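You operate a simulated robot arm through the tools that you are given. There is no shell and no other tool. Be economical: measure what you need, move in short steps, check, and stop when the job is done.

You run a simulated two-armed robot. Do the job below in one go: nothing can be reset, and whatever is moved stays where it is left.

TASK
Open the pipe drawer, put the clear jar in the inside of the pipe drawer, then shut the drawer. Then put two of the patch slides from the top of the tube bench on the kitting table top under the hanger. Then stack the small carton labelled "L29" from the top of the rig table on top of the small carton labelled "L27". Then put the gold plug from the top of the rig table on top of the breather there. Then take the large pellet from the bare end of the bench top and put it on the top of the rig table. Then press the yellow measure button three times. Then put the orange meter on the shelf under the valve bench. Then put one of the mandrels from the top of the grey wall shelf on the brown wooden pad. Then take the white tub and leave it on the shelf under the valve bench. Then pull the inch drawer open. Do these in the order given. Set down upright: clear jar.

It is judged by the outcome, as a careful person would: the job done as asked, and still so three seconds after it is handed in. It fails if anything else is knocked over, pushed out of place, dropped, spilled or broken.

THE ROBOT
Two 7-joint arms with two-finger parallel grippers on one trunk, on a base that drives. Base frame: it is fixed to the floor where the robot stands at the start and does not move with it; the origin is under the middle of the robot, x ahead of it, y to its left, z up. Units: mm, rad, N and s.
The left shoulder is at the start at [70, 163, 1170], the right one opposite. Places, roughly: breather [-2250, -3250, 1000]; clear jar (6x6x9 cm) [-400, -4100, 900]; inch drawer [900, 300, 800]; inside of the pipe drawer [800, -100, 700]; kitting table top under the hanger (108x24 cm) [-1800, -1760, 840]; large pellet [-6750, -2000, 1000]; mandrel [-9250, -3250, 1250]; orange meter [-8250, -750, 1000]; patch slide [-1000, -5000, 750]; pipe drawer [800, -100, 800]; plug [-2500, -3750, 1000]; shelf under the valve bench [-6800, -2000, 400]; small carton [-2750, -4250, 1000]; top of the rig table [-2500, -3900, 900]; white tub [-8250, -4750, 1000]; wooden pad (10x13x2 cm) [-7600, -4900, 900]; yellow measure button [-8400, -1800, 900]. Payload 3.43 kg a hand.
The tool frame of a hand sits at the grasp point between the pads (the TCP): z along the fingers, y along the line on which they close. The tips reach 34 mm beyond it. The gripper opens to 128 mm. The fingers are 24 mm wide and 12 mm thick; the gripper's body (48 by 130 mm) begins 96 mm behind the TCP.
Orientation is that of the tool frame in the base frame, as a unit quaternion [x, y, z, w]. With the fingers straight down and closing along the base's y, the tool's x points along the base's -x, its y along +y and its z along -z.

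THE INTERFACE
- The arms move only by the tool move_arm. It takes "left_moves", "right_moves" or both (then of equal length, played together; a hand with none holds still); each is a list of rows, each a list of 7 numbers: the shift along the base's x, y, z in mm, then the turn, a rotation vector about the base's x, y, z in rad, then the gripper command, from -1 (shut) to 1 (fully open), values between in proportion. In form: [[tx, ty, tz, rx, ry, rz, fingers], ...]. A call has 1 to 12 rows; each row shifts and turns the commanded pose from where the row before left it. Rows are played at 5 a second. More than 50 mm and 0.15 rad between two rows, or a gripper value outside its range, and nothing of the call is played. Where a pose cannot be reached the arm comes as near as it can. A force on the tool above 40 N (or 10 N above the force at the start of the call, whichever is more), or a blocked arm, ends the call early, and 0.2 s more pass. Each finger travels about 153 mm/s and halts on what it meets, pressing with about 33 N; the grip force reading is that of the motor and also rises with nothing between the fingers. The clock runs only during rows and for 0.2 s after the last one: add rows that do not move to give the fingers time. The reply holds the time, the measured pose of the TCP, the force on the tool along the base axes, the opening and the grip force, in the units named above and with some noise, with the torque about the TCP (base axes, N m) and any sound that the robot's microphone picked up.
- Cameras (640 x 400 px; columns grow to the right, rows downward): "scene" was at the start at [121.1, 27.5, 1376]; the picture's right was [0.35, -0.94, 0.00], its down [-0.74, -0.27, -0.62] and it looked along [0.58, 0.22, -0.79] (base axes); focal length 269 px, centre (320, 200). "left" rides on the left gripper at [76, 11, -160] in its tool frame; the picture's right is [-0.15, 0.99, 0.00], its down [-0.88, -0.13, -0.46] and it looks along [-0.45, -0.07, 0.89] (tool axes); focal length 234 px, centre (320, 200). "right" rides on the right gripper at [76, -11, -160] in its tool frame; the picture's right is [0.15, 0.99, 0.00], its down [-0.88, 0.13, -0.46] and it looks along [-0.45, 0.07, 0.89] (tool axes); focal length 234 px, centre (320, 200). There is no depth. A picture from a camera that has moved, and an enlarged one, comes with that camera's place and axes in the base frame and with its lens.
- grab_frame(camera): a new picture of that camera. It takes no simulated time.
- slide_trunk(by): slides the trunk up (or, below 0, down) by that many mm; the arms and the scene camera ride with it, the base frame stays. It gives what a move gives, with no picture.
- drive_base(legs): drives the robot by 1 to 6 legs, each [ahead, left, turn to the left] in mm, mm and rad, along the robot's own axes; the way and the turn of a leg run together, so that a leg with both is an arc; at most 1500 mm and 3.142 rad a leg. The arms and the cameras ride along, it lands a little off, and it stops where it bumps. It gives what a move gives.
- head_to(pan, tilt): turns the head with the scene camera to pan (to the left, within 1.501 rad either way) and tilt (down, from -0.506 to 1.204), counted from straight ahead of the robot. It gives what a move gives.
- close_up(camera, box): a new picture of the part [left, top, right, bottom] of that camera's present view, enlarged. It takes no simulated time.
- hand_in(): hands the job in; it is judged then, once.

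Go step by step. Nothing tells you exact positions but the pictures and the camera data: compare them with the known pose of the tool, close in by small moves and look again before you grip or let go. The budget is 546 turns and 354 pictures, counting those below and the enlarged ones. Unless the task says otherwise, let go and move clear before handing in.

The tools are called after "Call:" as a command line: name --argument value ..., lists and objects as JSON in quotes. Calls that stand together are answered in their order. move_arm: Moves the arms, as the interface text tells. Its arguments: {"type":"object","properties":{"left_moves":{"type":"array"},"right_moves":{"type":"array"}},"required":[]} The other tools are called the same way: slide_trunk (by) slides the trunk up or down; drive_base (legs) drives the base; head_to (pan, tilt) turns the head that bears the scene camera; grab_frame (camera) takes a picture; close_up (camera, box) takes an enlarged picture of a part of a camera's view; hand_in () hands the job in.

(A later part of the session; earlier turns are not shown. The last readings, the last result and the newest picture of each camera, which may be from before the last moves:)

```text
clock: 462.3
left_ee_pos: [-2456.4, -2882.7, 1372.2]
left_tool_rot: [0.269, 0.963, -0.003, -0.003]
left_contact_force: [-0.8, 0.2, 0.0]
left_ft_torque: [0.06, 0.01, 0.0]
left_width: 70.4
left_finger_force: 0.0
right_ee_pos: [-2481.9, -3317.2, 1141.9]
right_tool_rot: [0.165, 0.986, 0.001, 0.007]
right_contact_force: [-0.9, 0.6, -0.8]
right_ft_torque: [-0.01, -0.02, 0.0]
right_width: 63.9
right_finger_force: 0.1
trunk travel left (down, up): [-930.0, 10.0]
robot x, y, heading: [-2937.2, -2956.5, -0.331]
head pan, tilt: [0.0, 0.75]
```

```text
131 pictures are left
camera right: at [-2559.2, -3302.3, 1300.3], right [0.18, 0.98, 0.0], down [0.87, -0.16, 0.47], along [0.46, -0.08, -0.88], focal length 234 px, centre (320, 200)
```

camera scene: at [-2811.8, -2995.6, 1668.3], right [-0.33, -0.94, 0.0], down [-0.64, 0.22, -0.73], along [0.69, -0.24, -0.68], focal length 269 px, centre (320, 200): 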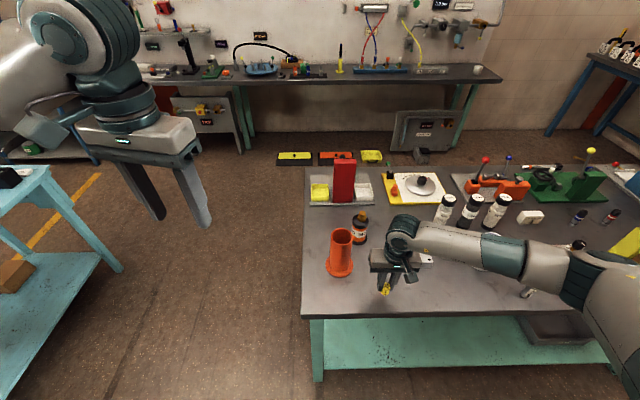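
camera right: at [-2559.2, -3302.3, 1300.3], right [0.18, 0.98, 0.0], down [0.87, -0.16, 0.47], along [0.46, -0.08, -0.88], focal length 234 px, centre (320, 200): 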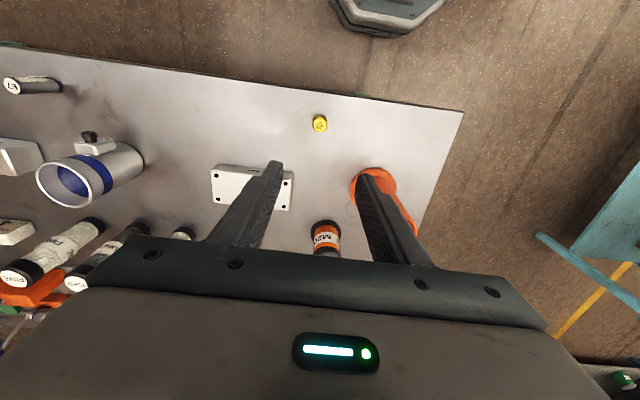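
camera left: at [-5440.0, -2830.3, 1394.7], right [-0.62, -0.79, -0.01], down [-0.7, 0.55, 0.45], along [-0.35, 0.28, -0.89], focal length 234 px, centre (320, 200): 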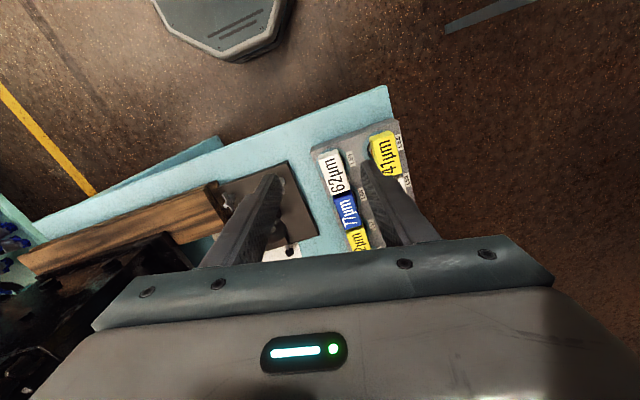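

The pellet stands on the rig table. Next the measure button far west. Raise the right hand, turn to face south, and retrace the corridor.

Call:
move_arm --right_moves '[[-20, 7, 40, 0, 0, 0, 0], [-20, 7, 40, 0, 0, 0, 0], [0, 0, 45, 0, 0, 0, -0.5], [0, 0, 45, 0, 0, 0, -1], [0, 0, 45, 0, 0, 0, -1]]'

Call:
drive_base --legs '[[0, 0, -1.55]]'

Call:
drive_base --legs '[[-180, 0, 0]]'

Call:
drive_base --legs '[[0, -840, 0]]'

Call:
drive_base --legs '[[0, -840, 0]]'

```text
clock: 463.5
left_ee_pos: [-2457.0, -2882.0, 1372.4]
left_tool_rot: [0.27, 0.963, -0.003, -0.003]
left_contact_force: [-1.0, 0.1, 0.1]
left_ft_torque: [0.01, 0.02, 0.01]
left_width: 70.5
left_finger_force: 0.1
right_ee_pos: [-2522.2, -3302.4, 1355.3]
right_tool_rot: [0.165, 0.986, 0.001, 0.006]
right_contact_force: [0.2, 0.8, -0.1]
right_ft_torque: [-0.01, -0.01, 0.0]
right_width: 0.1
right_finger_force: 32.6
trunk travel left (down, up): [-930.0, 10.0]
robot x, y, heading: [-2936.4, -2950.8, -0.332]
head pan, tilt: [0.0, 0.75]
```

```text
clock: 467.7
left_ee_pos: [-2854.8, -3431.7, 1372.1]
left_tool_rot: [0.864, 0.503, 0.001, -0.004]
left_contact_force: [0.6, 0.0, 0.4]
left_ft_torque: [0.01, 0.04, 0.0]
left_width: 70.6
left_finger_force: 0.0
right_ee_pos: [-3276.9, -3378.7, 1355.2]
right_tool_rot: [0.805, 0.593, -0.003, 0.005]
right_contact_force: [-0.4, 0.5, -0.4]
right_ft_torque: [-0.03, -0.01, 0.02]
right_width: 0.0
right_finger_force: 33.2
trunk travel left (down, up): [-930.0, 10.0]
robot x, y, heading: [-2936.2, -2953.0, -1.877]
head pan, tilt: [0.0, 0.75]
```

```text
clock: 469.2
left_ee_pos: [-2802.2, -3267.2, 1370.7]
left_tool_rot: [0.864, 0.503, 0.001, -0.005]
left_contact_force: [-0.1, -0.7, -0.3]
left_ft_torque: [0.04, 0.01, 0.02]
left_width: 70.3
left_finger_force: 0.0
right_ee_pos: [-3225.5, -3214.9, 1352.8]
right_tool_rot: [0.805, 0.594, -0.001, 0.005]
right_contact_force: [0.4, -0.5, 0.1]
right_ft_torque: [0.05, -0.01, -0.03]
right_width: 0.0
right_finger_force: 33.2
trunk travel left (down, up): [-930.0, 10.0]
robot x, y, heading: [-2882.8, -2782.8, -1.876]
head pan, tilt: [0.0, 0.75]
```

```text
clock: 473.7
left_ee_pos: [-3606.4, -3010.9, 1372.8]
left_tool_rot: [0.863, 0.505, 0.0, -0.004]
left_contact_force: [0.1, 0.1, 0.7]
left_ft_torque: [0.03, 0.06, 0.0]
left_width: 70.6
left_finger_force: 0.2
right_ee_pos: [-4028.1, -2959.2, 1353.6]
right_tool_rot: [0.803, 0.595, -0.004, 0.006]
right_contact_force: [0.3, 0.3, -0.7]
right_ft_torque: [-0.01, 0.0, 0.02]
right_width: 0.3
right_finger_force: 33.2
trunk travel left (down, up): [-930.0, 10.0]
robot x, y, heading: [-3692.7, -2531.6, -1.869]
head pan, tilt: [0.0, 0.75]
```

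```text
clock: 478.1
left_ee_pos: [-4402.3, -2765.3, 1372.3]
left_tool_rot: [0.862, 0.507, 0.001, -0.004]
left_contact_force: [0.5, -0.2, 0.4]
left_ft_torque: [0.0, 0.0, -0.01]
left_width: 70.4
left_finger_force: 0.0
right_ee_pos: [-4824.8, -2715.5, 1355.3]
right_tool_rot: [0.802, 0.597, -0.003, 0.005]
right_contact_force: [0.4, 0.8, 0.7]
right_ft_torque: [0.01, 0.01, 0.02]
right_width: 0.0
right_finger_force: 32.7
trunk travel left (down, up): [-930.0, 10.0]
robot x, y, heading: [-4489.9, -2286.5, -1.873]
head pan, tilt: [0.0, 0.75]
```

Back north 420 mm, then crab west past the bench in legs.

Call:
drive_base --legs '[[-420, 0, 0]]'

Call:
drive_base --legs '[[0, -1000, -0.01]]'

Call:
drive_base --legs '[[0, -1150, 0]]'

Call:
head_to --pan -0.8 --tilt 0.55

Call:
grab_frame --camera "scene"

```text
clock: 480.6
left_ee_pos: [-4286.3, -2381.1, 1372.3]
left_tool_rot: [0.863, 0.505, 0.001, -0.005]
left_contact_force: [0.2, 0.1, 0.0]
left_ft_torque: [0.02, -0.02, 0.0]
left_width: 70.4
left_finger_force: 0.1
right_ee_pos: [-4709.4, -2329.1, 1353.6]
right_tool_rot: [0.803, 0.596, -0.001, 0.005]
right_contact_force: [0.6, 0.4, -0.4]
right_ft_torque: [0.03, -0.06, 0.01]
right_width: 0.0
right_finger_force: 32.9
trunk travel left (down, up): [-930.0, 10.0]
robot x, y, heading: [-4374.0, -1901.9, -1.866]
head pan, tilt: [0.0, 0.75]
```

```text
clock: 485.8
left_ee_pos: [-5243.4, -2080.8, 1371.7]
left_tool_rot: [0.865, 0.501, 0.001, -0.005]
left_contact_force: [1.4, -0.8, -0.1]
left_ft_torque: [0.0, 0.0, 0.0]
left_width: 70.5
left_finger_force: 0.0
right_ee_pos: [-5664.1, -2025.5, 1354.1]
right_tool_rot: [0.806, 0.592, -0.003, 0.006]
right_contact_force: [0.3, -0.3, 0.2]
right_ft_torque: [-0.01, 0.03, 0.0]
right_width: 0.0
right_finger_force: 32.5
trunk travel left (down, up): [-930.0, 10.0]
robot x, y, heading: [-5328.3, -1596.6, -1.882]
head pan, tilt: [0.0, 0.75]
```

```text
clock: 491.6
left_ee_pos: [-6317.3, -1733.2, 1372.0]
left_tool_rot: [0.869, 0.495, 0.001, -0.004]
left_contact_force: [-0.3, -0.1, 0.7]
left_ft_torque: [0.0, 0.0, 0.01]
left_width: 70.4
left_finger_force: 0.1
right_ee_pos: [-6737.0, -1670.4, 1354.3]
right_tool_rot: [0.811, 0.585, -0.004, 0.006]
right_contact_force: [-0.3, 0.5, 0.0]
right_ft_torque: [0.01, 0.01, 0.02]
right_width: 0.0
right_finger_force: 33.3
trunk travel left (down, up): [-930.0, 10.0]
robot x, y, heading: [-6388.7, -1246.0, -1.893]
head pan, tilt: [0.0, 0.75]
```

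```text
clock: 492.7
left_ee_pos: [-6316.8, -1732.6, 1372.0]
left_tool_rot: [0.869, 0.494, 0.001, -0.004]
left_contact_force: [0.5, -0.5, 0.3]
left_ft_torque: [0.02, -0.01, -0.02]
left_width: 70.4
left_finger_force: 0.0
right_ee_pos: [-6738.1, -1671.5, 1354.8]
right_tool_rot: [0.811, 0.586, -0.003, 0.006]
right_contact_force: [0.2, 0.1, -0.1]
right_ft_torque: [0.0, 0.03, -0.02]
right_width: 0.2
right_finger_force: 32.6
trunk travel left (down, up): [-930.0, 10.0]
robot x, y, heading: [-6389.3, -1246.7, -1.896]
head pan, tilt: [-0.799, 0.55]
```

```text
130 pictures are left
camera scene: at [-6488.1, -1337.7, 1685.6], right [-0.43, 0.9, 0.0], down [0.47, 0.23, -0.85], along [-0.77, -0.37, -0.52], focal length 269 px, centre (320, 200)
```

scene: 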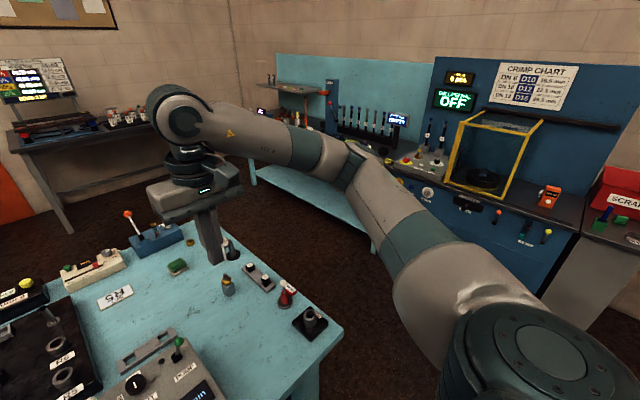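

I can see the orange meter (550, 197) on the blue console, and the gauge bench at left. Crab west beyond the bench end, then turn right to face the wall benches.

Call:
drive_base --legs '[[0, -960, 0]]'

Call:
drive_base --legs '[[0, 0, -1.57]]'

Call:
head_to --pan 0.3 --tilt 0.55

Call:
grab_frame --camera "scene"

```text
clock: 497.7
left_ee_pos: [-7223.1, -1427.8, 1371.9]
left_tool_rot: [0.871, 0.492, 0.001, -0.003]
left_contact_force: [0.0, 0.4, -0.4]
left_ft_torque: [-0.02, 0.0, 0.04]
left_width: 70.5
left_finger_force: 0.0
right_ee_pos: [-7643.0, -1363.2, 1355.0]
right_tool_rot: [0.812, 0.584, -0.003, 0.005]
right_contact_force: [0.0, 0.3, -0.3]
right_ft_torque: [0.05, 0.0, 0.0]
right_width: 0.0
right_finger_force: 32.9
trunk travel left (down, up): [-930.0, 10.0]
robot x, y, heading: [-7296.2, -949.6, -1.904]
head pan, tilt: [-0.799, 0.55]
```

```text
clock: 501.9
left_ee_pos: [-7777.0, -1018.8, 1371.4]
left_tool_rot: [0.964, -0.266, 0.004, -0.003]
left_contact_force: [0.4, -0.2, 0.1]
left_ft_torque: [-0.02, -0.01, -0.01]
left_width: 70.2
left_finger_force: 0.1
right_ee_pos: [-7713.8, -598.1, 1355.2]
right_tool_rot: [0.987, -0.161, -0.007, 0.002]
right_contact_force: [0.5, 0.0, 0.0]
right_ft_torque: [-0.02, 0.0, 0.0]
right_width: 0.0
right_finger_force: 32.6
trunk travel left (down, up): [-930.0, 10.0]
robot x, y, heading: [-7291.8, -946.6, 2.817]
head pan, tilt: [-0.799, 0.55]
```

```text
clock: 503.2
left_ee_pos: [-7776.3, -1017.4, 1372.1]
left_tool_rot: [0.964, -0.266, 0.003, -0.004]
left_contact_force: [0.1, -0.7, 0.3]
left_ft_torque: [-0.01, 0.03, 0.03]
left_width: 70.5
left_finger_force: 0.0
right_ee_pos: [-7714.5, -597.3, 1354.8]
right_tool_rot: [0.987, -0.16, -0.006, 0.003]
right_contact_force: [-0.6, 0.8, 0.0]
right_ft_torque: [0.05, -0.01, -0.05]
right_width: 0.0
right_finger_force: 32.4
trunk travel left (down, up): [-930.0, 10.0]
robot x, y, heading: [-7292.8, -950.9, 2.815]
head pan, tilt: [0.3, 0.55]
```

```text
129 pictures are left
camera scene: at [-7432.7, -925.3, 1685.6], right [0.03, 1.0, 0.0], down [0.52, -0.01, -0.85], along [-0.85, 0.02, -0.52], focal length 269 px, centre (320, 200)
```

scene: 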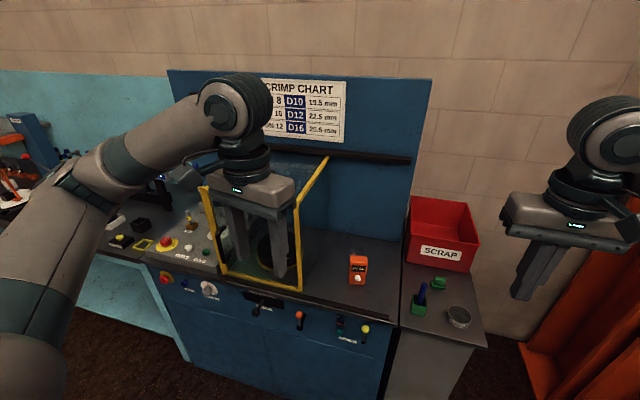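

Crab left (south) toward the measure button.

Call:
drive_base --legs '[[0, 650, 0]]'

Call:
head_to --pan 0.1 --tilt 0.6

Call:
grab_frame --camera "scene"

```text
clock: 506.8
left_ee_pos: [-7984.6, -1630.2, 1373.7]
left_tool_rot: [0.964, -0.266, 0.004, -0.002]
left_contact_force: [-0.2, -0.3, 0.0]
left_ft_torque: [0.02, -0.01, 0.01]
left_width: 70.2
left_finger_force: 0.0
right_ee_pos: [-7920.5, -1209.6, 1354.6]
right_tool_rot: [0.987, -0.16, -0.007, 0.003]
right_contact_force: [0.3, 0.0, -0.7]
right_ft_torque: [-0.04, -0.01, -0.01]
right_width: 0.0
right_finger_force: 32.9
trunk travel left (down, up): [-930.0, 10.0]
robot x, y, heading: [-7502.1, -1557.0, 2.814]
head pan, tilt: [0.3, 0.55]
```

```text
clock: 507.5
left_ee_pos: [-7985.8, -1631.4, 1371.5]
left_tool_rot: [0.964, -0.267, 0.004, -0.003]
left_contact_force: [-0.5, 0.0, -0.3]
left_ft_torque: [0.0, 0.04, -0.01]
left_width: 70.4
left_finger_force: 0.1
right_ee_pos: [-7921.7, -1210.7, 1354.9]
right_tool_rot: [0.987, -0.161, -0.006, 0.003]
right_contact_force: [-0.4, -1.1, -0.9]
right_ft_torque: [0.0, 0.02, -0.02]
right_width: 0.0
right_finger_force: 32.9
trunk travel left (down, up): [-930.0, 10.0]
robot x, y, heading: [-7505.8, -1558.4, 2.819]
head pan, tilt: [0.099, 0.6]
```

```text
128 pictures are left
camera scene: at [-7636.9, -1521.1, 1681.1], right [0.23, 0.97, 0.0], down [0.55, -0.13, -0.83], along [-0.8, 0.19, -0.56], focal length 269 px, centre (320, 200)
```

scene: 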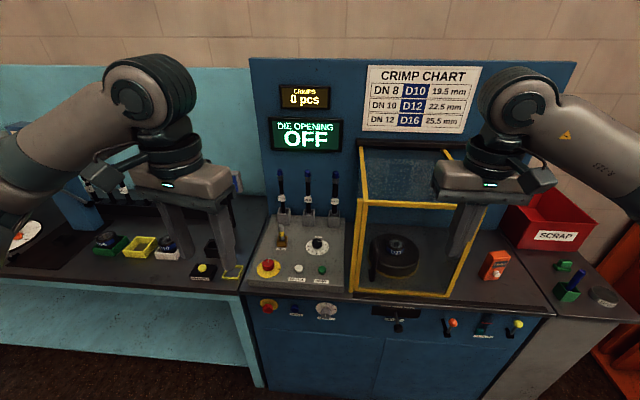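

Call:
close_up --camera "scene" --box '[0, 180, 260, 310]'

Call:
grab_frame --camera "left"

```text
2.46 times, centred on (130, 245) of scene
camera zoom: at [-7636.9, -1521.1, 1681.1], right [0.23, 0.97, 0.0], down [0.55, -0.13, -0.83], along [-0.8, 0.19, -0.56], focal length 663 px, centre (788, 89)
```

zoom: 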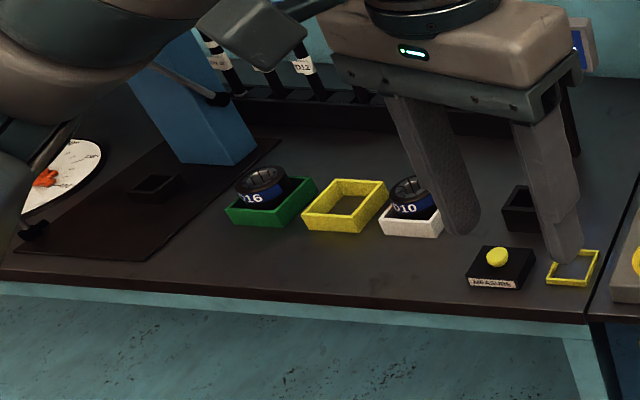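

```text
126 pictures are left
camera left: at [-7927.8, -1680.1, 1533.7], right [-0.63, -0.77, -0.01], down [-0.69, 0.56, 0.45], along [-0.35, 0.29, -0.89], focal length 234 px, centre (320, 200)
```

left: 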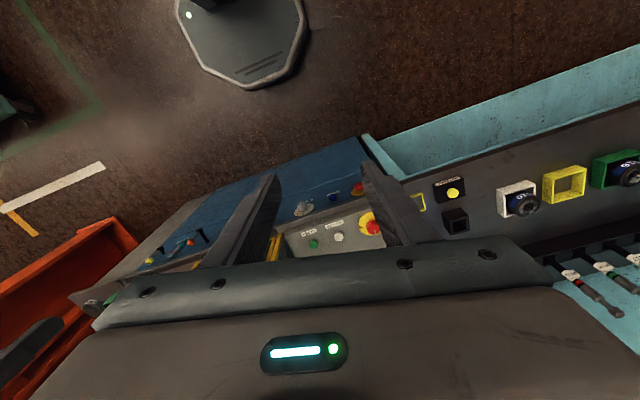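

The MEASURE button is at ≈(-8420, -1798, 885). Crab left 300 and forward 100 mm.

Call:
drive_base --legs '[[0, 300, 0]]'

Call:
drive_base --legs '[[100, 0, 0]]'

Call:
grab_frame --camera "left"

Call:
grab_frame --camera "scene"

```text
clock: 509.6
left_ee_pos: [-8080.8, -1913.8, 1371.1]
left_tool_rot: [0.964, -0.267, 0.004, -0.002]
left_contact_force: [0.6, -0.3, 0.2]
left_ft_torque: [0.02, 0.0, -0.03]
left_width: 70.3
left_finger_force: 0.1
right_ee_pos: [-8017.2, -1494.3, 1354.5]
right_tool_rot: [0.987, -0.161, -0.006, 0.003]
right_contact_force: [0.5, 0.2, -0.3]
right_ft_torque: [0.0, -0.01, 0.01]
right_width: 0.2
right_finger_force: 32.6
trunk travel left (down, up): [-930.0, 10.0]
robot x, y, heading: [-7599.9, -1845.6, 2.812]
head pan, tilt: [0.099, 0.6]
```

```text
clock: 510.7
left_ee_pos: [-8168.7, -1889.1, 1374.8]
left_tool_rot: [0.964, -0.267, 0.002, -0.002]
left_contact_force: [1.2, -0.6, -0.8]
left_ft_torque: [0.0, 0.09, 0.01]
left_width: 70.5
left_finger_force: 0.0
right_ee_pos: [-8106.1, -1467.7, 1357.6]
right_tool_rot: [0.987, -0.161, -0.008, 0.001]
right_contact_force: [0.5, 0.2, -0.9]
right_ft_torque: [0.02, 0.06, 0.0]
right_width: 0.0
right_finger_force: 33.0
trunk travel left (down, up): [-930.0, 10.0]
robot x, y, heading: [-7694.6, -1814.3, 2.817]
head pan, tilt: [0.099, 0.6]
```

```text
125 pictures are left
camera left: at [-8111.5, -1937.3, 1535.6], right [-0.63, -0.77, -0.01], down [-0.69, 0.56, 0.46], along [-0.35, 0.29, -0.89], focal length 234 px, centre (320, 200)
```

left: 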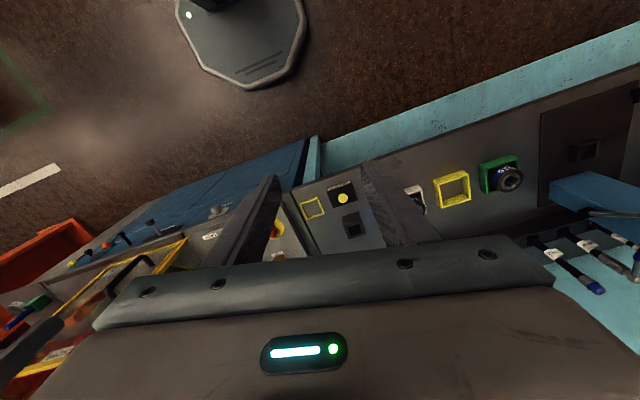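

```text
124 pictures are left
camera scene: at [-7820.3, -1778.2, 1681.9], right [0.23, 0.97, 0.0], down [0.55, -0.13, -0.83], along [-0.81, 0.19, -0.56], focal length 269 px, centre (320, 200)
```

scene: 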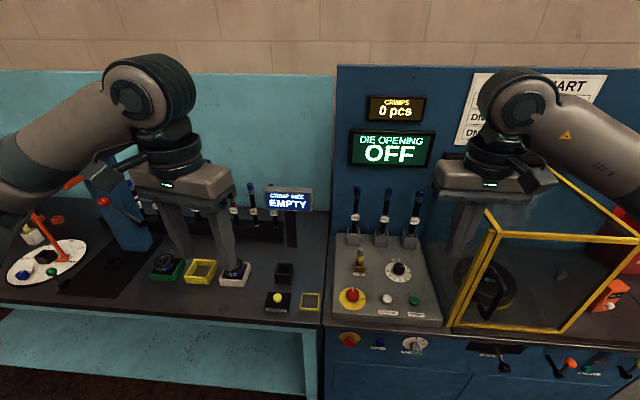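

Close the left fingers and move above the button, then descend part way.

Call:
move_arm --left_moves '[[-40, 16, 0, 0, 0, 0, -0.5], [-40, 16, 0, 0, 0, 0, -1], [-40, 16, 0, 0, 0, 0, -1], [-40, 16, 0, 0, 0, 0, -1], [-40, 16, 0, 0, 0, 0, -1], [-41, 17, 0, 0, 0, 0, -1], [0, 0, -45, 0, 0, 0, -1], [0, 0, -45, 0, 0, 0, -1], [0, 0, -45, 0, 0, 0, -1], [0, 0, -45, 0, 0, 0, -1], [0, 0, -45, 0, 0, 0, -1], [0, 0, -45, 0, 0, 0, -1]]'

Call:
grab_frame --camera "left"

Call:
close_up --camera "scene" --box '[180, 150, 340, 330]'

```text
clock: 513.3
left_ee_pos: [-8417.2, -1789.5, 1103.5]
left_tool_rot: [0.964, -0.266, 0.003, -0.003]
left_contact_force: [-0.3, -0.1, 1.0]
left_ft_torque: [0.02, 0.01, 0.01]
left_width: 0.0
left_finger_force: 32.9
right_ee_pos: [-8113.0, -1466.8, 1355.4]
right_tool_rot: [0.987, -0.16, -0.007, 0.002]
right_contact_force: [0.2, 0.5, -0.2]
right_ft_torque: [-0.01, -0.02, 0.03]
right_width: 0.0
right_finger_force: 33.3
trunk travel left (down, up): [-930.0, 10.0]
robot x, y, heading: [-7689.3, -1816.2, 2.821]
head pan, tilt: [0.099, 0.6]
```

```text
123 pictures are left
camera left: at [-8359.2, -1838.5, 1264.7], right [-0.63, -0.77, -0.01], down [-0.69, 0.56, 0.45], along [-0.35, 0.29, -0.89], focal length 234 px, centre (320, 200)
```

left: 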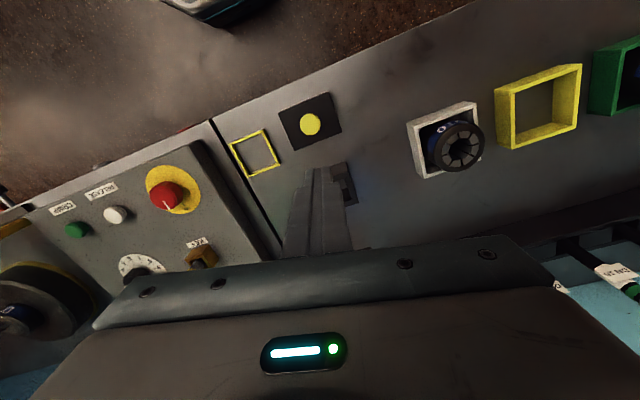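

```text
2.22 times, centred on (260, 240) of scene
camera zoom: at [-7827.7, -1776.3, 1681.1], right [0.23, 0.97, 0.0], down [0.55, -0.13, -0.82], along [-0.8, 0.19, -0.57], focal length 599 px, centre (453, 111)
```

zoom: 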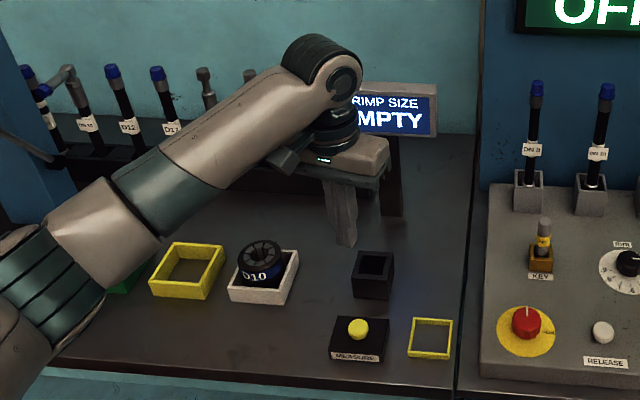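

Button centre ≈(-8395, -1787). Adjust and descend closer.

Call:
move_arm --left_moves '[[11, 1, -30, 0, 0, 0, -1], [11, 1, -40, 0, 0, 0, -1], [0, 0, -40, 0, 0, 0, -1], [0, 0, -40, 0, 0, 0, -1]]'

Call:
grab_frame --camera "left"

Call:
close_up --camera "scene" --box '[180, 150, 340, 330]'

```text
clock: 514.3
left_ee_pos: [-8394.3, -1789.5, 953.9]
left_tool_rot: [0.964, -0.267, 0.003, -0.003]
left_contact_force: [0.2, 0.6, 1.9]
left_ft_torque: [0.0, -0.03, 0.01]
left_width: 0.0
left_finger_force: 33.3
right_ee_pos: [-8112.2, -1466.2, 1356.0]
right_tool_rot: [0.987, -0.16, -0.006, 0.003]
right_contact_force: [0.8, -0.5, 0.8]
right_ft_torque: [0.02, 0.01, 0.01]
right_width: 0.4
right_finger_force: 33.1
trunk travel left (down, up): [-930.0, 10.0]
robot x, y, heading: [-7694.0, -1812.4, 2.811]
head pan, tilt: [0.099, 0.6]
```

```text
121 pictures are left
camera left: at [-8336.9, -1837.5, 1115.7], right [-0.63, -0.77, -0.01], down [-0.69, 0.56, 0.45], along [-0.35, 0.29, -0.89], focal length 234 px, centre (320, 200)
```

left: 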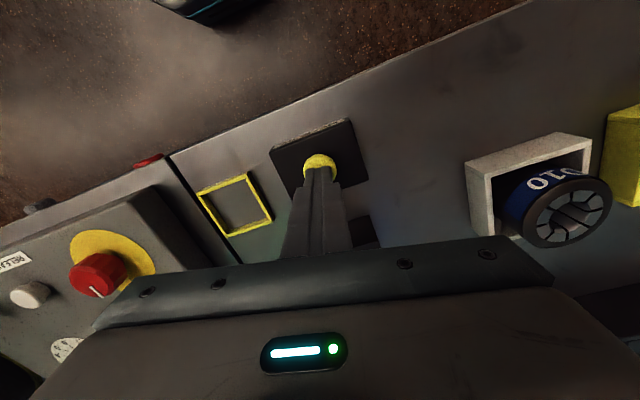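

```text
2.22 times, centred on (260, 240) of scene
camera zoom: at [-7826.9, -1776.3, 1681.2], right [0.23, 0.97, 0.0], down [0.55, -0.13, -0.82], along [-0.8, 0.19, -0.57], focal length 599 px, centre (453, 111)
```

zoom: 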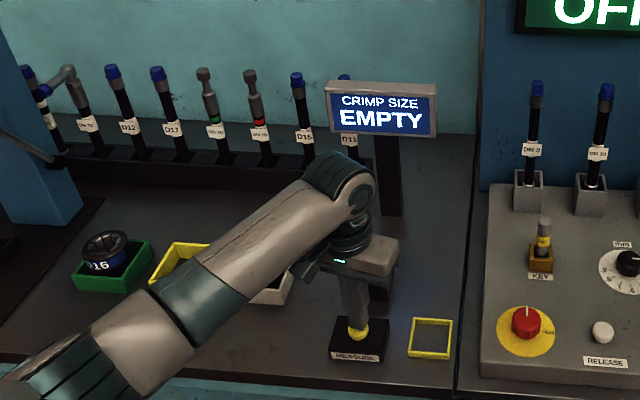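

Tip is right above the button. Press down slowly for the first press.

Call:
move_arm --left_moves '[[3, -3, -4, 0, 0, 0, -1], [0, 0, -4, 0, 0, 0, -1], [0, 0, -4, 0, 0, 0, -1]]'

Call:
move_arm --left_moves '[[0, 0, -4, 0, 0, 0, -1], [0, 0, -4, 0, 0, 0, -1]]'

```text
clock: 515.3
left_ee_pos: [-8392.9, -1789.9, 948.4]
left_tool_rot: [0.964, -0.265, -0.002, -0.005]
left_contact_force: [9.5, -3.0, 26.3]
left_ft_torque: [-0.11, -0.37, 0.17]
left_width: 0.1
left_finger_force: 32.8
right_ee_pos: [-8109.0, -1466.9, 1355.2]
right_tool_rot: [0.987, -0.161, -0.007, 0.003]
right_contact_force: [0.4, -0.6, 0.4]
right_ft_torque: [-0.01, -0.03, 0.03]
right_width: 0.1
right_finger_force: 32.1
trunk travel left (down, up): [-930.0, 10.0]
robot x, y, heading: [-7695.1, -1815.7, 2.814]
head pan, tilt: [0.099, 0.6]
heard: click
stopped in row 3 (left hand): the force on the tool passed its limit (the readings are from after the stop); the commanded pose is now the measured one
```

```text
clock: 515.8
left_ee_pos: [-8394.3, -1789.2, 949.3]
left_tool_rot: [0.964, -0.265, -0.007, -0.005]
left_contact_force: [16.1, -5.2, 33.1]
left_ft_torque: [-0.31, -0.65, 0.0]
left_width: 0.1
left_finger_force: 33.1
right_ee_pos: [-8106.3, -1467.1, 1357.0]
right_tool_rot: [0.987, -0.161, -0.009, 0.002]
right_contact_force: [-0.4, 0.3, -1.1]
right_ft_torque: [0.0, -0.04, -0.02]
right_width: 0.0
right_finger_force: 33.3
trunk travel left (down, up): [-930.0, 10.0]
robot x, y, heading: [-7692.6, -1817.0, 2.812]
head pan, tilt: [0.099, 0.6]
stopped in row 2 (left hand): the force on the tool passed its limit (the readings are from after the stop); the commanded pose is now the measured one
```

One click heard. Release upward fully, then press again.

Call:
move_arm --left_moves '[[0, 0, 5, 0, 0, 0, -1], [0, 0, 10, 0, 0, 0, -1], [0, 0, 5, 0, 0, 0, -1], [0, 0, 0, 0, 0, 0, -1]]'

Call:
close_up --camera "scene" --box '[180, 150, 340, 330]'

```text
clock: 516.8
left_ee_pos: [-8397.3, -1789.3, 962.7]
left_tool_rot: [0.964, -0.265, -0.005, -0.004]
left_contact_force: [0.1, 0.6, -0.2]
left_ft_torque: [0.02, 0.01, -0.02]
left_width: 0.0
left_finger_force: 32.9
right_ee_pos: [-8112.2, -1466.1, 1355.1]
right_tool_rot: [0.987, -0.161, -0.006, 0.002]
right_contact_force: [0.1, -0.5, -0.3]
right_ft_torque: [-0.02, 0.03, 0.01]
right_width: 0.0
right_finger_force: 32.9
trunk travel left (down, up): [-930.0, 10.0]
robot x, y, heading: [-7692.6, -1811.0, 2.808]
head pan, tilt: [0.099, 0.6]
```

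```text
2.22 times, centred on (260, 240) of scene
camera zoom: at [-7827.1, -1776.3, 1681.0], right [0.22, 0.97, 0.0], down [0.55, -0.13, -0.82], along [-0.8, 0.19, -0.57], focal length 599 px, centre (453, 111)
```

zoom: 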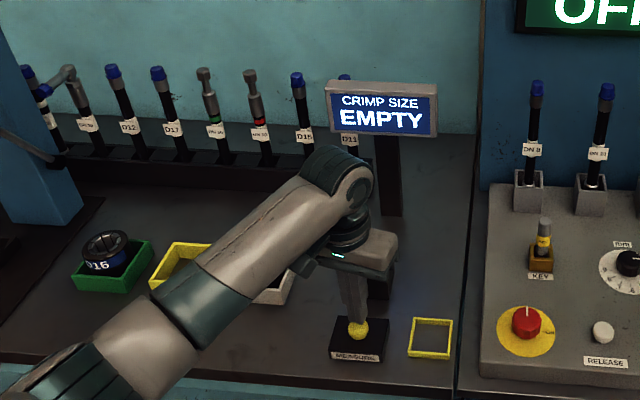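

Second press.

Call:
move_arm --left_moves '[[3, -1, -5, 0, 0, 0, -1], [0, 0, -5, 0, 0, 0, -1], [0, 0, -4, 0, 0, 0, -1], [0, 0, -2, 0, 0, 0, -1]]'

Call:
move_arm --left_moves '[[0, 0, 6, 0, 0, 0, -1], [0, 0, 10, 0, 0, 0, -1], [0, 0, 4, 0, 0, 0, -1], [0, 0, 0, 0, 0, 0, -1]]'

```text
clock: 517.8
left_ee_pos: [-8393.4, -1789.5, 950.4]
left_tool_rot: [0.964, -0.265, -0.007, -0.004]
left_contact_force: [-0.3, -0.4, 15.5]
left_ft_torque: [0.0, -0.04, -0.03]
left_width: 0.3
left_finger_force: 33.2
right_ee_pos: [-8110.1, -1466.8, 1356.6]
right_tool_rot: [0.987, -0.161, -0.008, 0.002]
right_contact_force: [0.6, 0.0, 0.3]
right_ft_torque: [0.01, 0.02, 0.0]
right_width: 0.0
right_finger_force: 33.4
trunk travel left (down, up): [-930.0, 10.0]
robot x, y, heading: [-7695.4, -1813.9, 2.813]
head pan, tilt: [0.099, 0.6]
heard: click
```

```text
clock: 518.8
left_ee_pos: [-8393.9, -1789.7, 967.8]
left_tool_rot: [0.964, -0.265, -0.005, -0.005]
left_contact_force: [0.4, -1.5, 0.1]
left_ft_torque: [0.0, 0.04, 0.02]
left_width: 0.0
left_finger_force: 33.0
right_ee_pos: [-8112.7, -1466.5, 1354.2]
right_tool_rot: [0.987, -0.161, -0.007, 0.003]
right_contact_force: [-0.4, -0.4, -0.6]
right_ft_torque: [-0.03, 0.0, 0.01]
right_width: 0.0
right_finger_force: 32.8
trunk travel left (down, up): [-930.0, 10.0]
robot x, y, heading: [-7693.3, -1814.9, 2.817]
head pan, tilt: [0.099, 0.6]
```

Second click heard. Third press.

Call:
move_arm --left_moves '[[0, 0, -6, 0, 0, 0, -1], [0, 0, -6, 0, 0, 0, -1], [0, 0, -5, 0, 0, 0, -1], [0, 0, -2, 0, 0, 0, -1]]'

Call:
move_arm --left_moves '[[0, 0, 10, 0, 0, 0, -1], [0, 0, 40, 0, 0, 0, -1], [0, 0, 45, 0, 0, 0, -1], [0, 0, 45, 0, 0, 0, -1], [0, 0, 45, 0, 0, 0, -1], [0, 0, 45, 0, 0, 0, -1]]'

```text
clock: 519.8
left_ee_pos: [-8393.5, -1790.0, 950.6]
left_tool_rot: [0.964, -0.266, -0.006, -0.003]
left_contact_force: [-2.4, -1.8, 9.6]
left_ft_torque: [-0.04, 0.01, -0.1]
left_width: 0.0
left_finger_force: 33.0
right_ee_pos: [-8112.3, -1467.5, 1354.8]
right_tool_rot: [0.987, -0.161, -0.007, 0.003]
right_contact_force: [-1.5, 0.1, -0.1]
right_ft_torque: [-0.01, -0.03, -0.02]
right_width: 0.1
right_finger_force: 32.8
trunk travel left (down, up): [-930.0, 10.0]
robot x, y, heading: [-7696.0, -1812.0, 2.817]
head pan, tilt: [0.099, 0.6]
heard: click
```

```text
clock: 521.2
left_ee_pos: [-8394.5, -1789.4, 1179.6]
left_tool_rot: [0.964, -0.265, -0.004, -0.004]
left_contact_force: [-0.2, 0.4, -0.1]
left_ft_torque: [0.0, 0.0, 0.02]
left_width: 0.2
left_finger_force: 33.1
right_ee_pos: [-8111.2, -1466.2, 1355.3]
right_tool_rot: [0.987, -0.16, -0.007, 0.003]
right_contact_force: [-0.3, 0.3, 0.8]
right_ft_torque: [-0.01, 0.0, -0.04]
right_width: 0.1
right_finger_force: 33.3
trunk travel left (down, up): [-930.0, 10.0]
robot x, y, heading: [-7693.9, -1813.0, 2.815]
head pan, tilt: [0.099, 0.6]
```

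Three clicks. Now the orange meter: raise and retract the left hand, then crab right 630 mm.

Call:
move_arm --left_moves '[[0, 0, 45, 0, 0, 0, -0.5], [0, 0, 45, 0, 0, 0, 0], [0, 0, 45, 0, 0, 0, 0], [0, 0, 45, 0, 0, 0, 0], [40, -14, 10, 0, 0, 0, 0], [40, -14, 0, 0, 0, 0, 0], [40, -14, 0, 0, 0, 0, 0], [40, -14, 0, 0, 0, 0, 0], [40, -14, 0, 0, 0, 0, 0]]'

Call:
drive_base --legs '[[-60, 0, 0]]'

Call:
drive_base --legs '[[0, -630, 0]]'

Call:
grab_frame --camera "scene"

Call:
grab_frame --camera "right"

```text
clock: 523.2
left_ee_pos: [-8192.4, -1863.0, 1369.1]
left_tool_rot: [0.964, -0.266, -0.006, -0.004]
left_contact_force: [0.9, 0.4, -0.3]
left_ft_torque: [-0.01, 0.01, -0.01]
left_width: 64.1
left_finger_force: 0.1
right_ee_pos: [-8111.0, -1467.7, 1355.3]
right_tool_rot: [0.987, -0.161, -0.007, 0.003]
right_contact_force: [0.3, -0.4, -0.3]
right_ft_torque: [0.02, 0.04, 0.01]
right_width: 0.1
right_finger_force: 33.5
trunk travel left (down, up): [-930.0, 10.0]
robot x, y, heading: [-7694.9, -1812.0, 2.815]
head pan, tilt: [0.099, 0.6]
```

```text
clock: 524.1
left_ee_pos: [-8149.5, -1876.2, 1363.5]
left_tool_rot: [0.964, -0.266, 0.0, -0.004]
left_contact_force: [-1.2, -0.1, 0.7]
left_ft_torque: [-0.07, -0.12, -0.04]
left_width: 63.9
left_finger_force: 0.0
right_ee_pos: [-8067.9, -1481.2, 1349.2]
right_tool_rot: [0.987, -0.161, -0.002, 0.004]
right_contact_force: [-0.4, 1.0, -0.5]
right_ft_torque: [-0.05, -0.1, 0.03]
right_width: 0.0
right_finger_force: 33.1
trunk travel left (down, up): [-930.0, 10.0]
robot x, y, heading: [-7638.9, -1834.8, 2.813]
head pan, tilt: [0.099, 0.6]
```

```text
clock: 527.8
left_ee_pos: [-7931.5, -1267.1, 1369.4]
left_tool_rot: [0.965, -0.264, -0.005, -0.004]
left_contact_force: [0.4, -0.4, -0.2]
left_ft_torque: [-0.02, -0.02, 0.03]
left_width: 63.9
left_finger_force: 0.0
right_ee_pos: [-7850.9, -873.4, 1355.6]
right_tool_rot: [0.987, -0.159, -0.005, 0.001]
right_contact_force: [-0.8, 0.2, -0.7]
right_ft_torque: [0.03, 0.01, 0.01]
right_width: 0.1
right_finger_force: 33.1
trunk travel left (down, up): [-930.0, 10.0]
robot x, y, heading: [-7428.3, -1214.8, 2.817]
head pan, tilt: [0.099, 0.6]
```

```text
118 pictures are left
camera scene: at [-7564.8, -1182.2, 1681.1], right [0.22, 0.98, 0.0], down [0.55, -0.12, -0.82], along [-0.8, 0.18, -0.57], focal length 269 px, centre (320, 200)
```

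scene: 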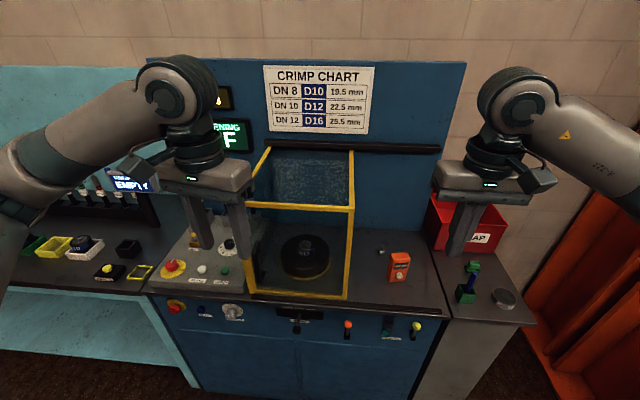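

```text
117 pictures are left
camera right: at [-7773.7, -884.4, 1513.3], right [-0.17, -0.99, 0.0], down [-0.87, 0.15, 0.47], along [-0.46, 0.08, -0.88], focal length 234 px, centre (320, 200)
```

right: 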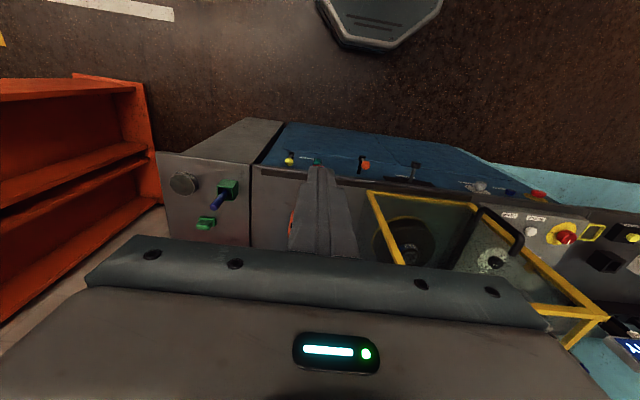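

Call:
close_up --camera "scene" --box '[360, 220, 460, 300]'

```text
5.00 times, centred on (410, 260) of scene
camera zoom: at [-7564.8, -1182.2, 1681.1], right [0.22, 0.98, 0.0], down [0.55, -0.12, -0.82], along [-0.8, 0.18, -0.57], focal length 1347 px, centre (-130, -100)
```

zoom: 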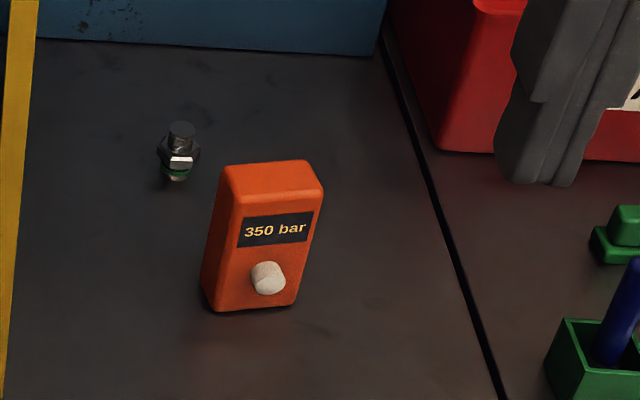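

The orange meter stands upright at ≈(-8145, -757). Move forward 130 mm and bring the right hand over it.

Call:
drive_base --legs '[[130, 0, 0]]'

Call:
move_arm --right_moves '[[-30, 17, -20, 0, 0, 0, -0.5], [-30, 17, -20, 0, 0, 0, 0], [-30, 17, -20, 0, 0, 0, 0.4], [-30, 12, -20, 0, 0, 0, 0.4], [-30, 5, -25, 0, 0, 0, 0.4], [0, 0, -45, 0, 0, 0, 0.4]]'

Call:
grab_frame --camera "right"

Call:
grab_frame --camera "scene"

```text
clock: 529.0
left_ee_pos: [-8052.6, -1225.7, 1370.0]
left_tool_rot: [0.964, -0.266, -0.005, -0.004]
left_contact_force: [-0.8, -0.3, -0.4]
left_ft_torque: [0.05, 0.03, 0.01]
left_width: 63.9
left_finger_force: 0.1
right_ee_pos: [-7970.6, -830.7, 1355.9]
right_tool_rot: [0.987, -0.159, -0.007, 0.002]
right_contact_force: [0.4, -0.1, -0.2]
right_ft_torque: [0.01, 0.03, 0.01]
right_width: 0.2
right_finger_force: 33.0
trunk travel left (down, up): [-930.0, 10.0]
robot x, y, heading: [-7552.7, -1175.1, 2.819]
head pan, tilt: [0.099, 0.6]
```

```text
clock: 530.4
left_ee_pos: [-8054.9, -1222.7, 1368.8]
left_tool_rot: [0.964, -0.265, -0.005, -0.004]
left_contact_force: [0.9, -0.1, 0.7]
left_ft_torque: [-0.02, -0.03, 0.05]
left_width: 64.2
left_finger_force: 0.0
right_ee_pos: [-8124.4, -759.5, 1204.3]
right_tool_rot: [0.987, -0.159, -0.007, 0.003]
right_contact_force: [0.7, 0.6, 0.8]
right_ft_torque: [-0.03, -0.01, -0.01]
right_width: 89.8
right_finger_force: 0.0
trunk travel left (down, up): [-930.0, 10.0]
robot x, y, heading: [-7555.2, -1175.4, 2.816]
head pan, tilt: [0.099, 0.6]
```

```text
115 pictures are left
camera right: at [-8046.8, -771.6, 1363.6], right [-0.17, -0.98, 0.01], down [-0.87, 0.16, 0.47], along [-0.46, 0.08, -0.88], focal length 234 px, centre (320, 200)
```

right: 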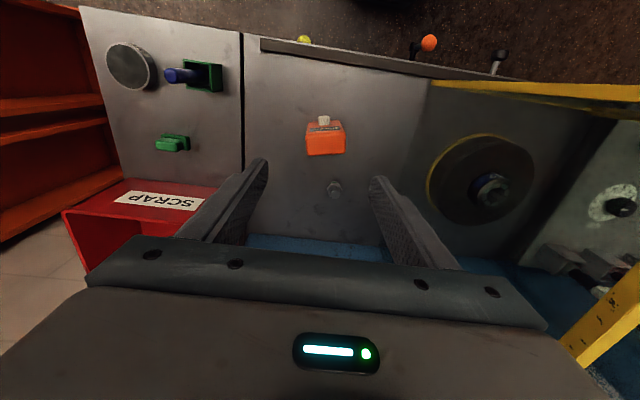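

```text
114 pictures are left
camera scene: at [-7687.6, -1138.0, 1681.1], right [0.22, 0.97, 0.0], down [0.55, -0.13, -0.82], along [-0.8, 0.18, -0.57], focal length 269 px, centre (320, 200)
```

scene: 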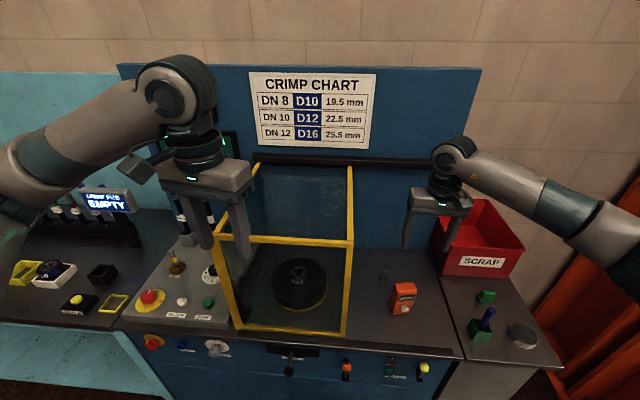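

Align yaw (+0.19) and position, then descend part way.

Call:
move_arm --right_moves '[[-13, -2, -40, 0, 0, 0.095, 0.4], [-13, -3, -40, 0, 0, 0.095, 0.4], [0, 0, -45, 0, 0, 0, 0.4]]'

Call:
grab_frame --camera "right"

```text
clock: 531.2
left_ee_pos: [-8054.2, -1222.8, 1370.2]
left_tool_rot: [0.964, -0.265, -0.004, -0.004]
left_contact_force: [0.0, -0.9, 0.7]
left_ft_torque: [0.0, -0.01, 0.0]
left_width: 63.6
left_finger_force: 0.0
right_ee_pos: [-8148.9, -765.5, 1079.6]
right_tool_rot: [0.998, -0.066, -0.006, 0.003]
right_contact_force: [1.0, -0.5, 0.7]
right_ft_torque: [0.02, 0.05, 0.04]
right_width: 89.7
right_finger_force: 0.0
trunk travel left (down, up): [-930.0, 10.0]
robot x, y, heading: [-7551.7, -1176.4, 2.817]
head pan, tilt: [0.099, 0.6]
```

```text
113 pictures are left
camera right: at [-8070.3, -762.6, 1237.8], right [0.02, -1.0, 0.01], down [-0.88, -0.01, 0.47], along [-0.47, -0.01, -0.88], focal length 234 px, centre (320, 200)
```

right: 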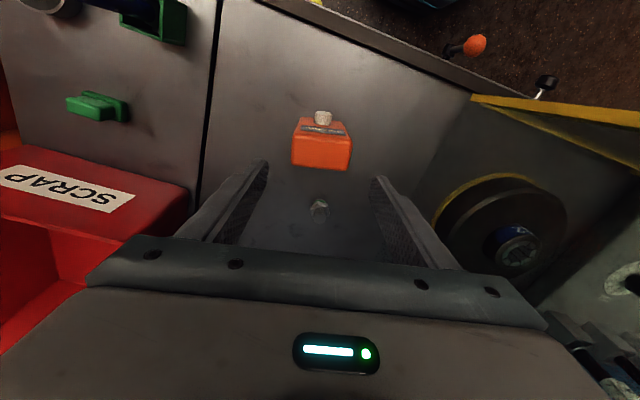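

Aligned; descend around the meter and grip.

Call:
move_arm --right_moves '[[-8, -1, -45, 0, 0, 0, 0.45], [0, 0, -45, 0, 0, 0, 0.45], [0, 0, -40, 0, 0, 0, 0.45], [0, 0, -20, 0, 0, 0, 0.45]]'

Call:
grab_frame --camera "right"

```text
clock: 532.2
left_ee_pos: [-8055.3, -1224.9, 1369.1]
left_tool_rot: [0.964, -0.265, -0.004, -0.005]
left_contact_force: [-0.4, 0.4, -0.6]
left_ft_torque: [0.0, -0.01, -0.01]
left_width: 64.0
left_finger_force: 0.1
right_ee_pos: [-8157.6, -767.8, 928.6]
right_tool_rot: [0.998, -0.065, -0.006, 0.004]
right_contact_force: [-0.1, 0.0, 0.0]
right_ft_torque: [0.0, 0.0, 0.01]
right_width: 92.7
right_finger_force: 0.1
trunk travel left (down, up): [-930.0, 10.0]
robot x, y, heading: [-7555.3, -1173.7, 2.821]
head pan, tilt: [0.099, 0.6]
```

```text
112 pictures are left
camera right: at [-8079.6, -764.8, 1087.8], right [0.02, -1.0, 0.0], down [-0.88, -0.01, 0.47], along [-0.47, -0.01, -0.88], focal length 234 px, centre (320, 200)
```

right: 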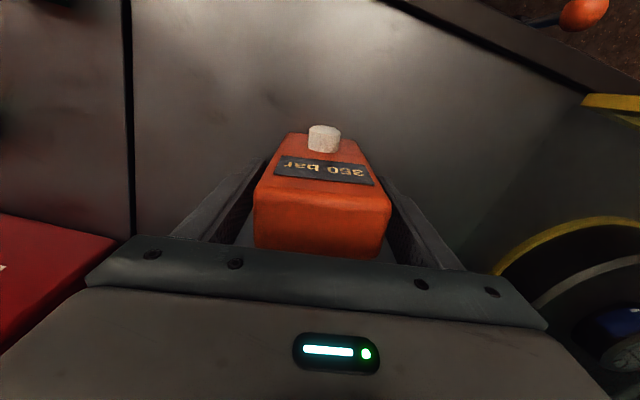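

Close on the meter and lift.

Call:
move_arm --right_moves '[[0, 0, 0, 0, 0, 0, 0.2], [0, 0, 0, 0, 0, 0, 0], [0, 0, 0, 0, 0, 0, -0.2], [0, 0, 0, 0, 0, 0, -0.2]]'

Call:
move_arm --right_moves '[[0, 0, 20, 0, 0, 0, -0.3], [0, 0, 45, 0, 0, 0, -0.3], [0, 0, 45, 0, 0, 0, -0.3], [0, 0, 45, 0, 0, 0, -0.3], [0, 0, 45, 0, 0, 0, -0.3], [0, 0, 45, 0, 0, 0, -0.3]]'

Call:
grab_frame --camera "right"

```text
clock: 533.2
left_ee_pos: [-8054.4, -1224.9, 1369.5]
left_tool_rot: [0.964, -0.265, -0.004, -0.003]
left_contact_force: [-0.6, 0.6, -0.3]
left_ft_torque: [-0.03, 0.0, -0.02]
left_width: 63.9
left_finger_force: 0.0
right_ee_pos: [-8159.5, -768.2, 929.7]
right_tool_rot: [0.998, -0.065, -0.006, 0.002]
right_contact_force: [0.8, 1.0, 1.8]
right_ft_torque: [0.17, 0.02, -0.02]
right_width: 64.1
right_finger_force: 33.0
trunk travel left (down, up): [-930.0, 10.0]
robot x, y, heading: [-7553.9, -1176.4, 2.816]
head pan, tilt: [0.099, 0.6]
```

```text
clock: 534.6
left_ee_pos: [-8054.1, -1224.3, 1368.5]
left_tool_rot: [0.964, -0.265, -0.004, -0.004]
left_contact_force: [0.6, 0.4, -0.4]
left_ft_torque: [0.03, 0.0, -0.02]
left_width: 64.2
left_finger_force: 0.0
right_ee_pos: [-8156.2, -767.0, 1173.6]
right_tool_rot: [0.998, -0.066, -0.006, 0.003]
right_contact_force: [0.2, 0.4, -0.8]
right_ft_torque: [0.02, 0.04, -0.03]
right_width: 64.1
right_finger_force: 32.8
trunk travel left (down, up): [-930.0, 10.0]
robot x, y, heading: [-7553.6, -1177.5, 2.815]
head pan, tilt: [0.099, 0.6]
```

```text
111 pictures are left
camera right: at [-8078.6, -764.7, 1332.0], right [0.02, -1.0, 0.01], down [-0.88, -0.01, 0.47], along [-0.47, -0.01, -0.88], focal length 234 px, centre (320, 200)
```

right: 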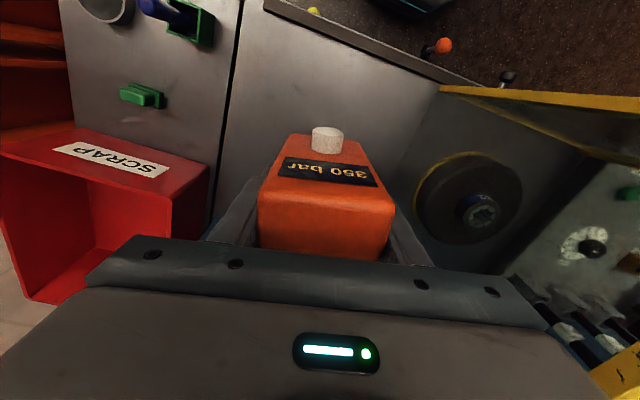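

Meter held. Raise and retract, back off a little, then turn left to face the valve bench's west end.

Call:
move_arm --right_moves '[[0, 0, 45, 0, 0, 0, -0.3], [0, 0, 45, 0, 0, 0, -0.3], [0, 0, 45, 0, 0, 0, -0.3], [40, -13, 20, 0, 0, 0, -0.3], [40, -13, 0, 0, 0, 0, -0.3], [40, -13, 0, 0, 0, 0, -0.3], [40, -13, 0, 0, 0, 0, -0.3]]'

Call:
drive_base --legs '[[-130, 0, 0]]'

Call:
drive_base --legs '[[0, 0, 1.57]]'

Call:
head_to --pan 0.9 --tilt 0.7

Call:
grab_frame --camera "scene"

```text
clock: 536.2
left_ee_pos: [-8053.0, -1224.0, 1369.8]
left_tool_rot: [0.965, -0.264, -0.006, -0.004]
left_contact_force: [0.2, -0.3, -0.6]
left_ft_torque: [-0.02, 0.02, 0.0]
left_width: 64.3
left_finger_force: 0.1
right_ee_pos: [-7993.1, -820.9, 1332.3]
right_tool_rot: [0.998, -0.065, -0.006, 0.004]
right_contact_force: [0.4, 0.2, -2.2]
right_ft_torque: [-0.02, 0.06, 0.0]
right_width: 64.0
right_finger_force: 33.3
trunk travel left (down, up): [-930.0, 10.0]
robot x, y, heading: [-7554.1, -1175.5, 2.819]
head pan, tilt: [0.099, 0.6]
```

```text
clock: 537.5
left_ee_pos: [-7939.2, -1263.2, 1367.7]
left_tool_rot: [0.965, -0.264, -0.002, -0.004]
left_contact_force: [-0.4, -0.5, -0.7]
left_ft_torque: [-0.03, -0.01, 0.0]
left_width: 64.0
left_finger_force: 0.1
right_ee_pos: [-7880.5, -859.7, 1330.4]
right_tool_rot: [0.998, -0.064, -0.004, 0.003]
right_contact_force: [-0.5, -0.3, -1.8]
right_ft_torque: [0.01, 0.02, 0.0]
right_width: 64.1
right_finger_force: 32.8
trunk travel left (down, up): [-930.0, 10.0]
robot x, y, heading: [-7433.4, -1215.2, 2.819]
head pan, tilt: [0.099, 0.6]
```

```text
clock: 541.7
left_ee_pos: [-7382.6, -1716.7, 1368.5]
left_tool_rot: [0.867, 0.498, -0.006, 0.0]
left_contact_force: [-0.5, -1.2, -1.0]
left_ft_torque: [-0.01, 0.02, 0.0]
left_width: 63.9
left_finger_force: 0.0
right_ee_pos: [-7786.1, -1660.4, 1332.9]
right_tool_rot: [0.748, 0.663, -0.001, 0.007]
right_contact_force: [0.6, -0.2, -2.1]
right_ft_torque: [0.01, 0.01, 0.0]
right_width: 64.0
right_finger_force: 32.6
trunk travel left (down, up): [-930.0, 10.0]
robot x, y, heading: [-7433.9, -1215.6, -1.886]
head pan, tilt: [0.099, 0.6]
```

```text
clock: 542.9
left_ee_pos: [-7382.3, -1716.6, 1369.8]
left_tool_rot: [0.867, 0.498, -0.006, 0.0]
left_contact_force: [0.3, 1.2, -0.6]
left_ft_torque: [-0.02, -0.03, -0.02]
left_width: 63.7
left_finger_force: 0.0
right_ee_pos: [-7786.0, -1661.0, 1333.1]
right_tool_rot: [0.748, 0.664, -0.002, 0.007]
right_contact_force: [0.5, -0.5, -2.4]
right_ft_torque: [-0.02, 0.01, 0.02]
right_width: 63.5
right_finger_force: 32.9
trunk travel left (down, up): [-930.0, 10.0]
robot x, y, heading: [-7439.3, -1217.2, -1.887]
head pan, tilt: [0.901, 0.7]
```

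```text
110 pictures are left
camera scene: at [-7403.6, -1333.6, 1672.5], right [-0.83, -0.55, 0.0], down [-0.36, 0.54, -0.76], along [0.42, -0.64, -0.64], focal length 269 px, centre (320, 200)
```

scene: 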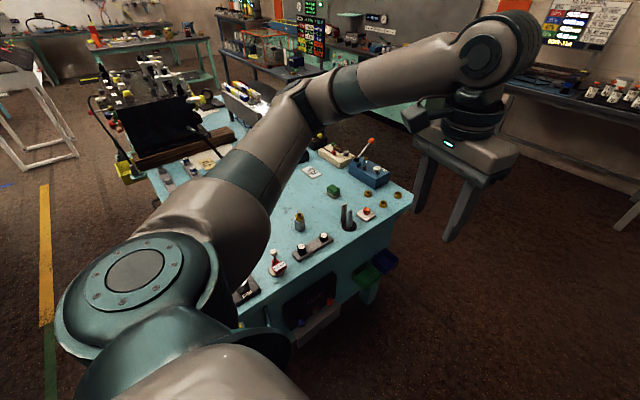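

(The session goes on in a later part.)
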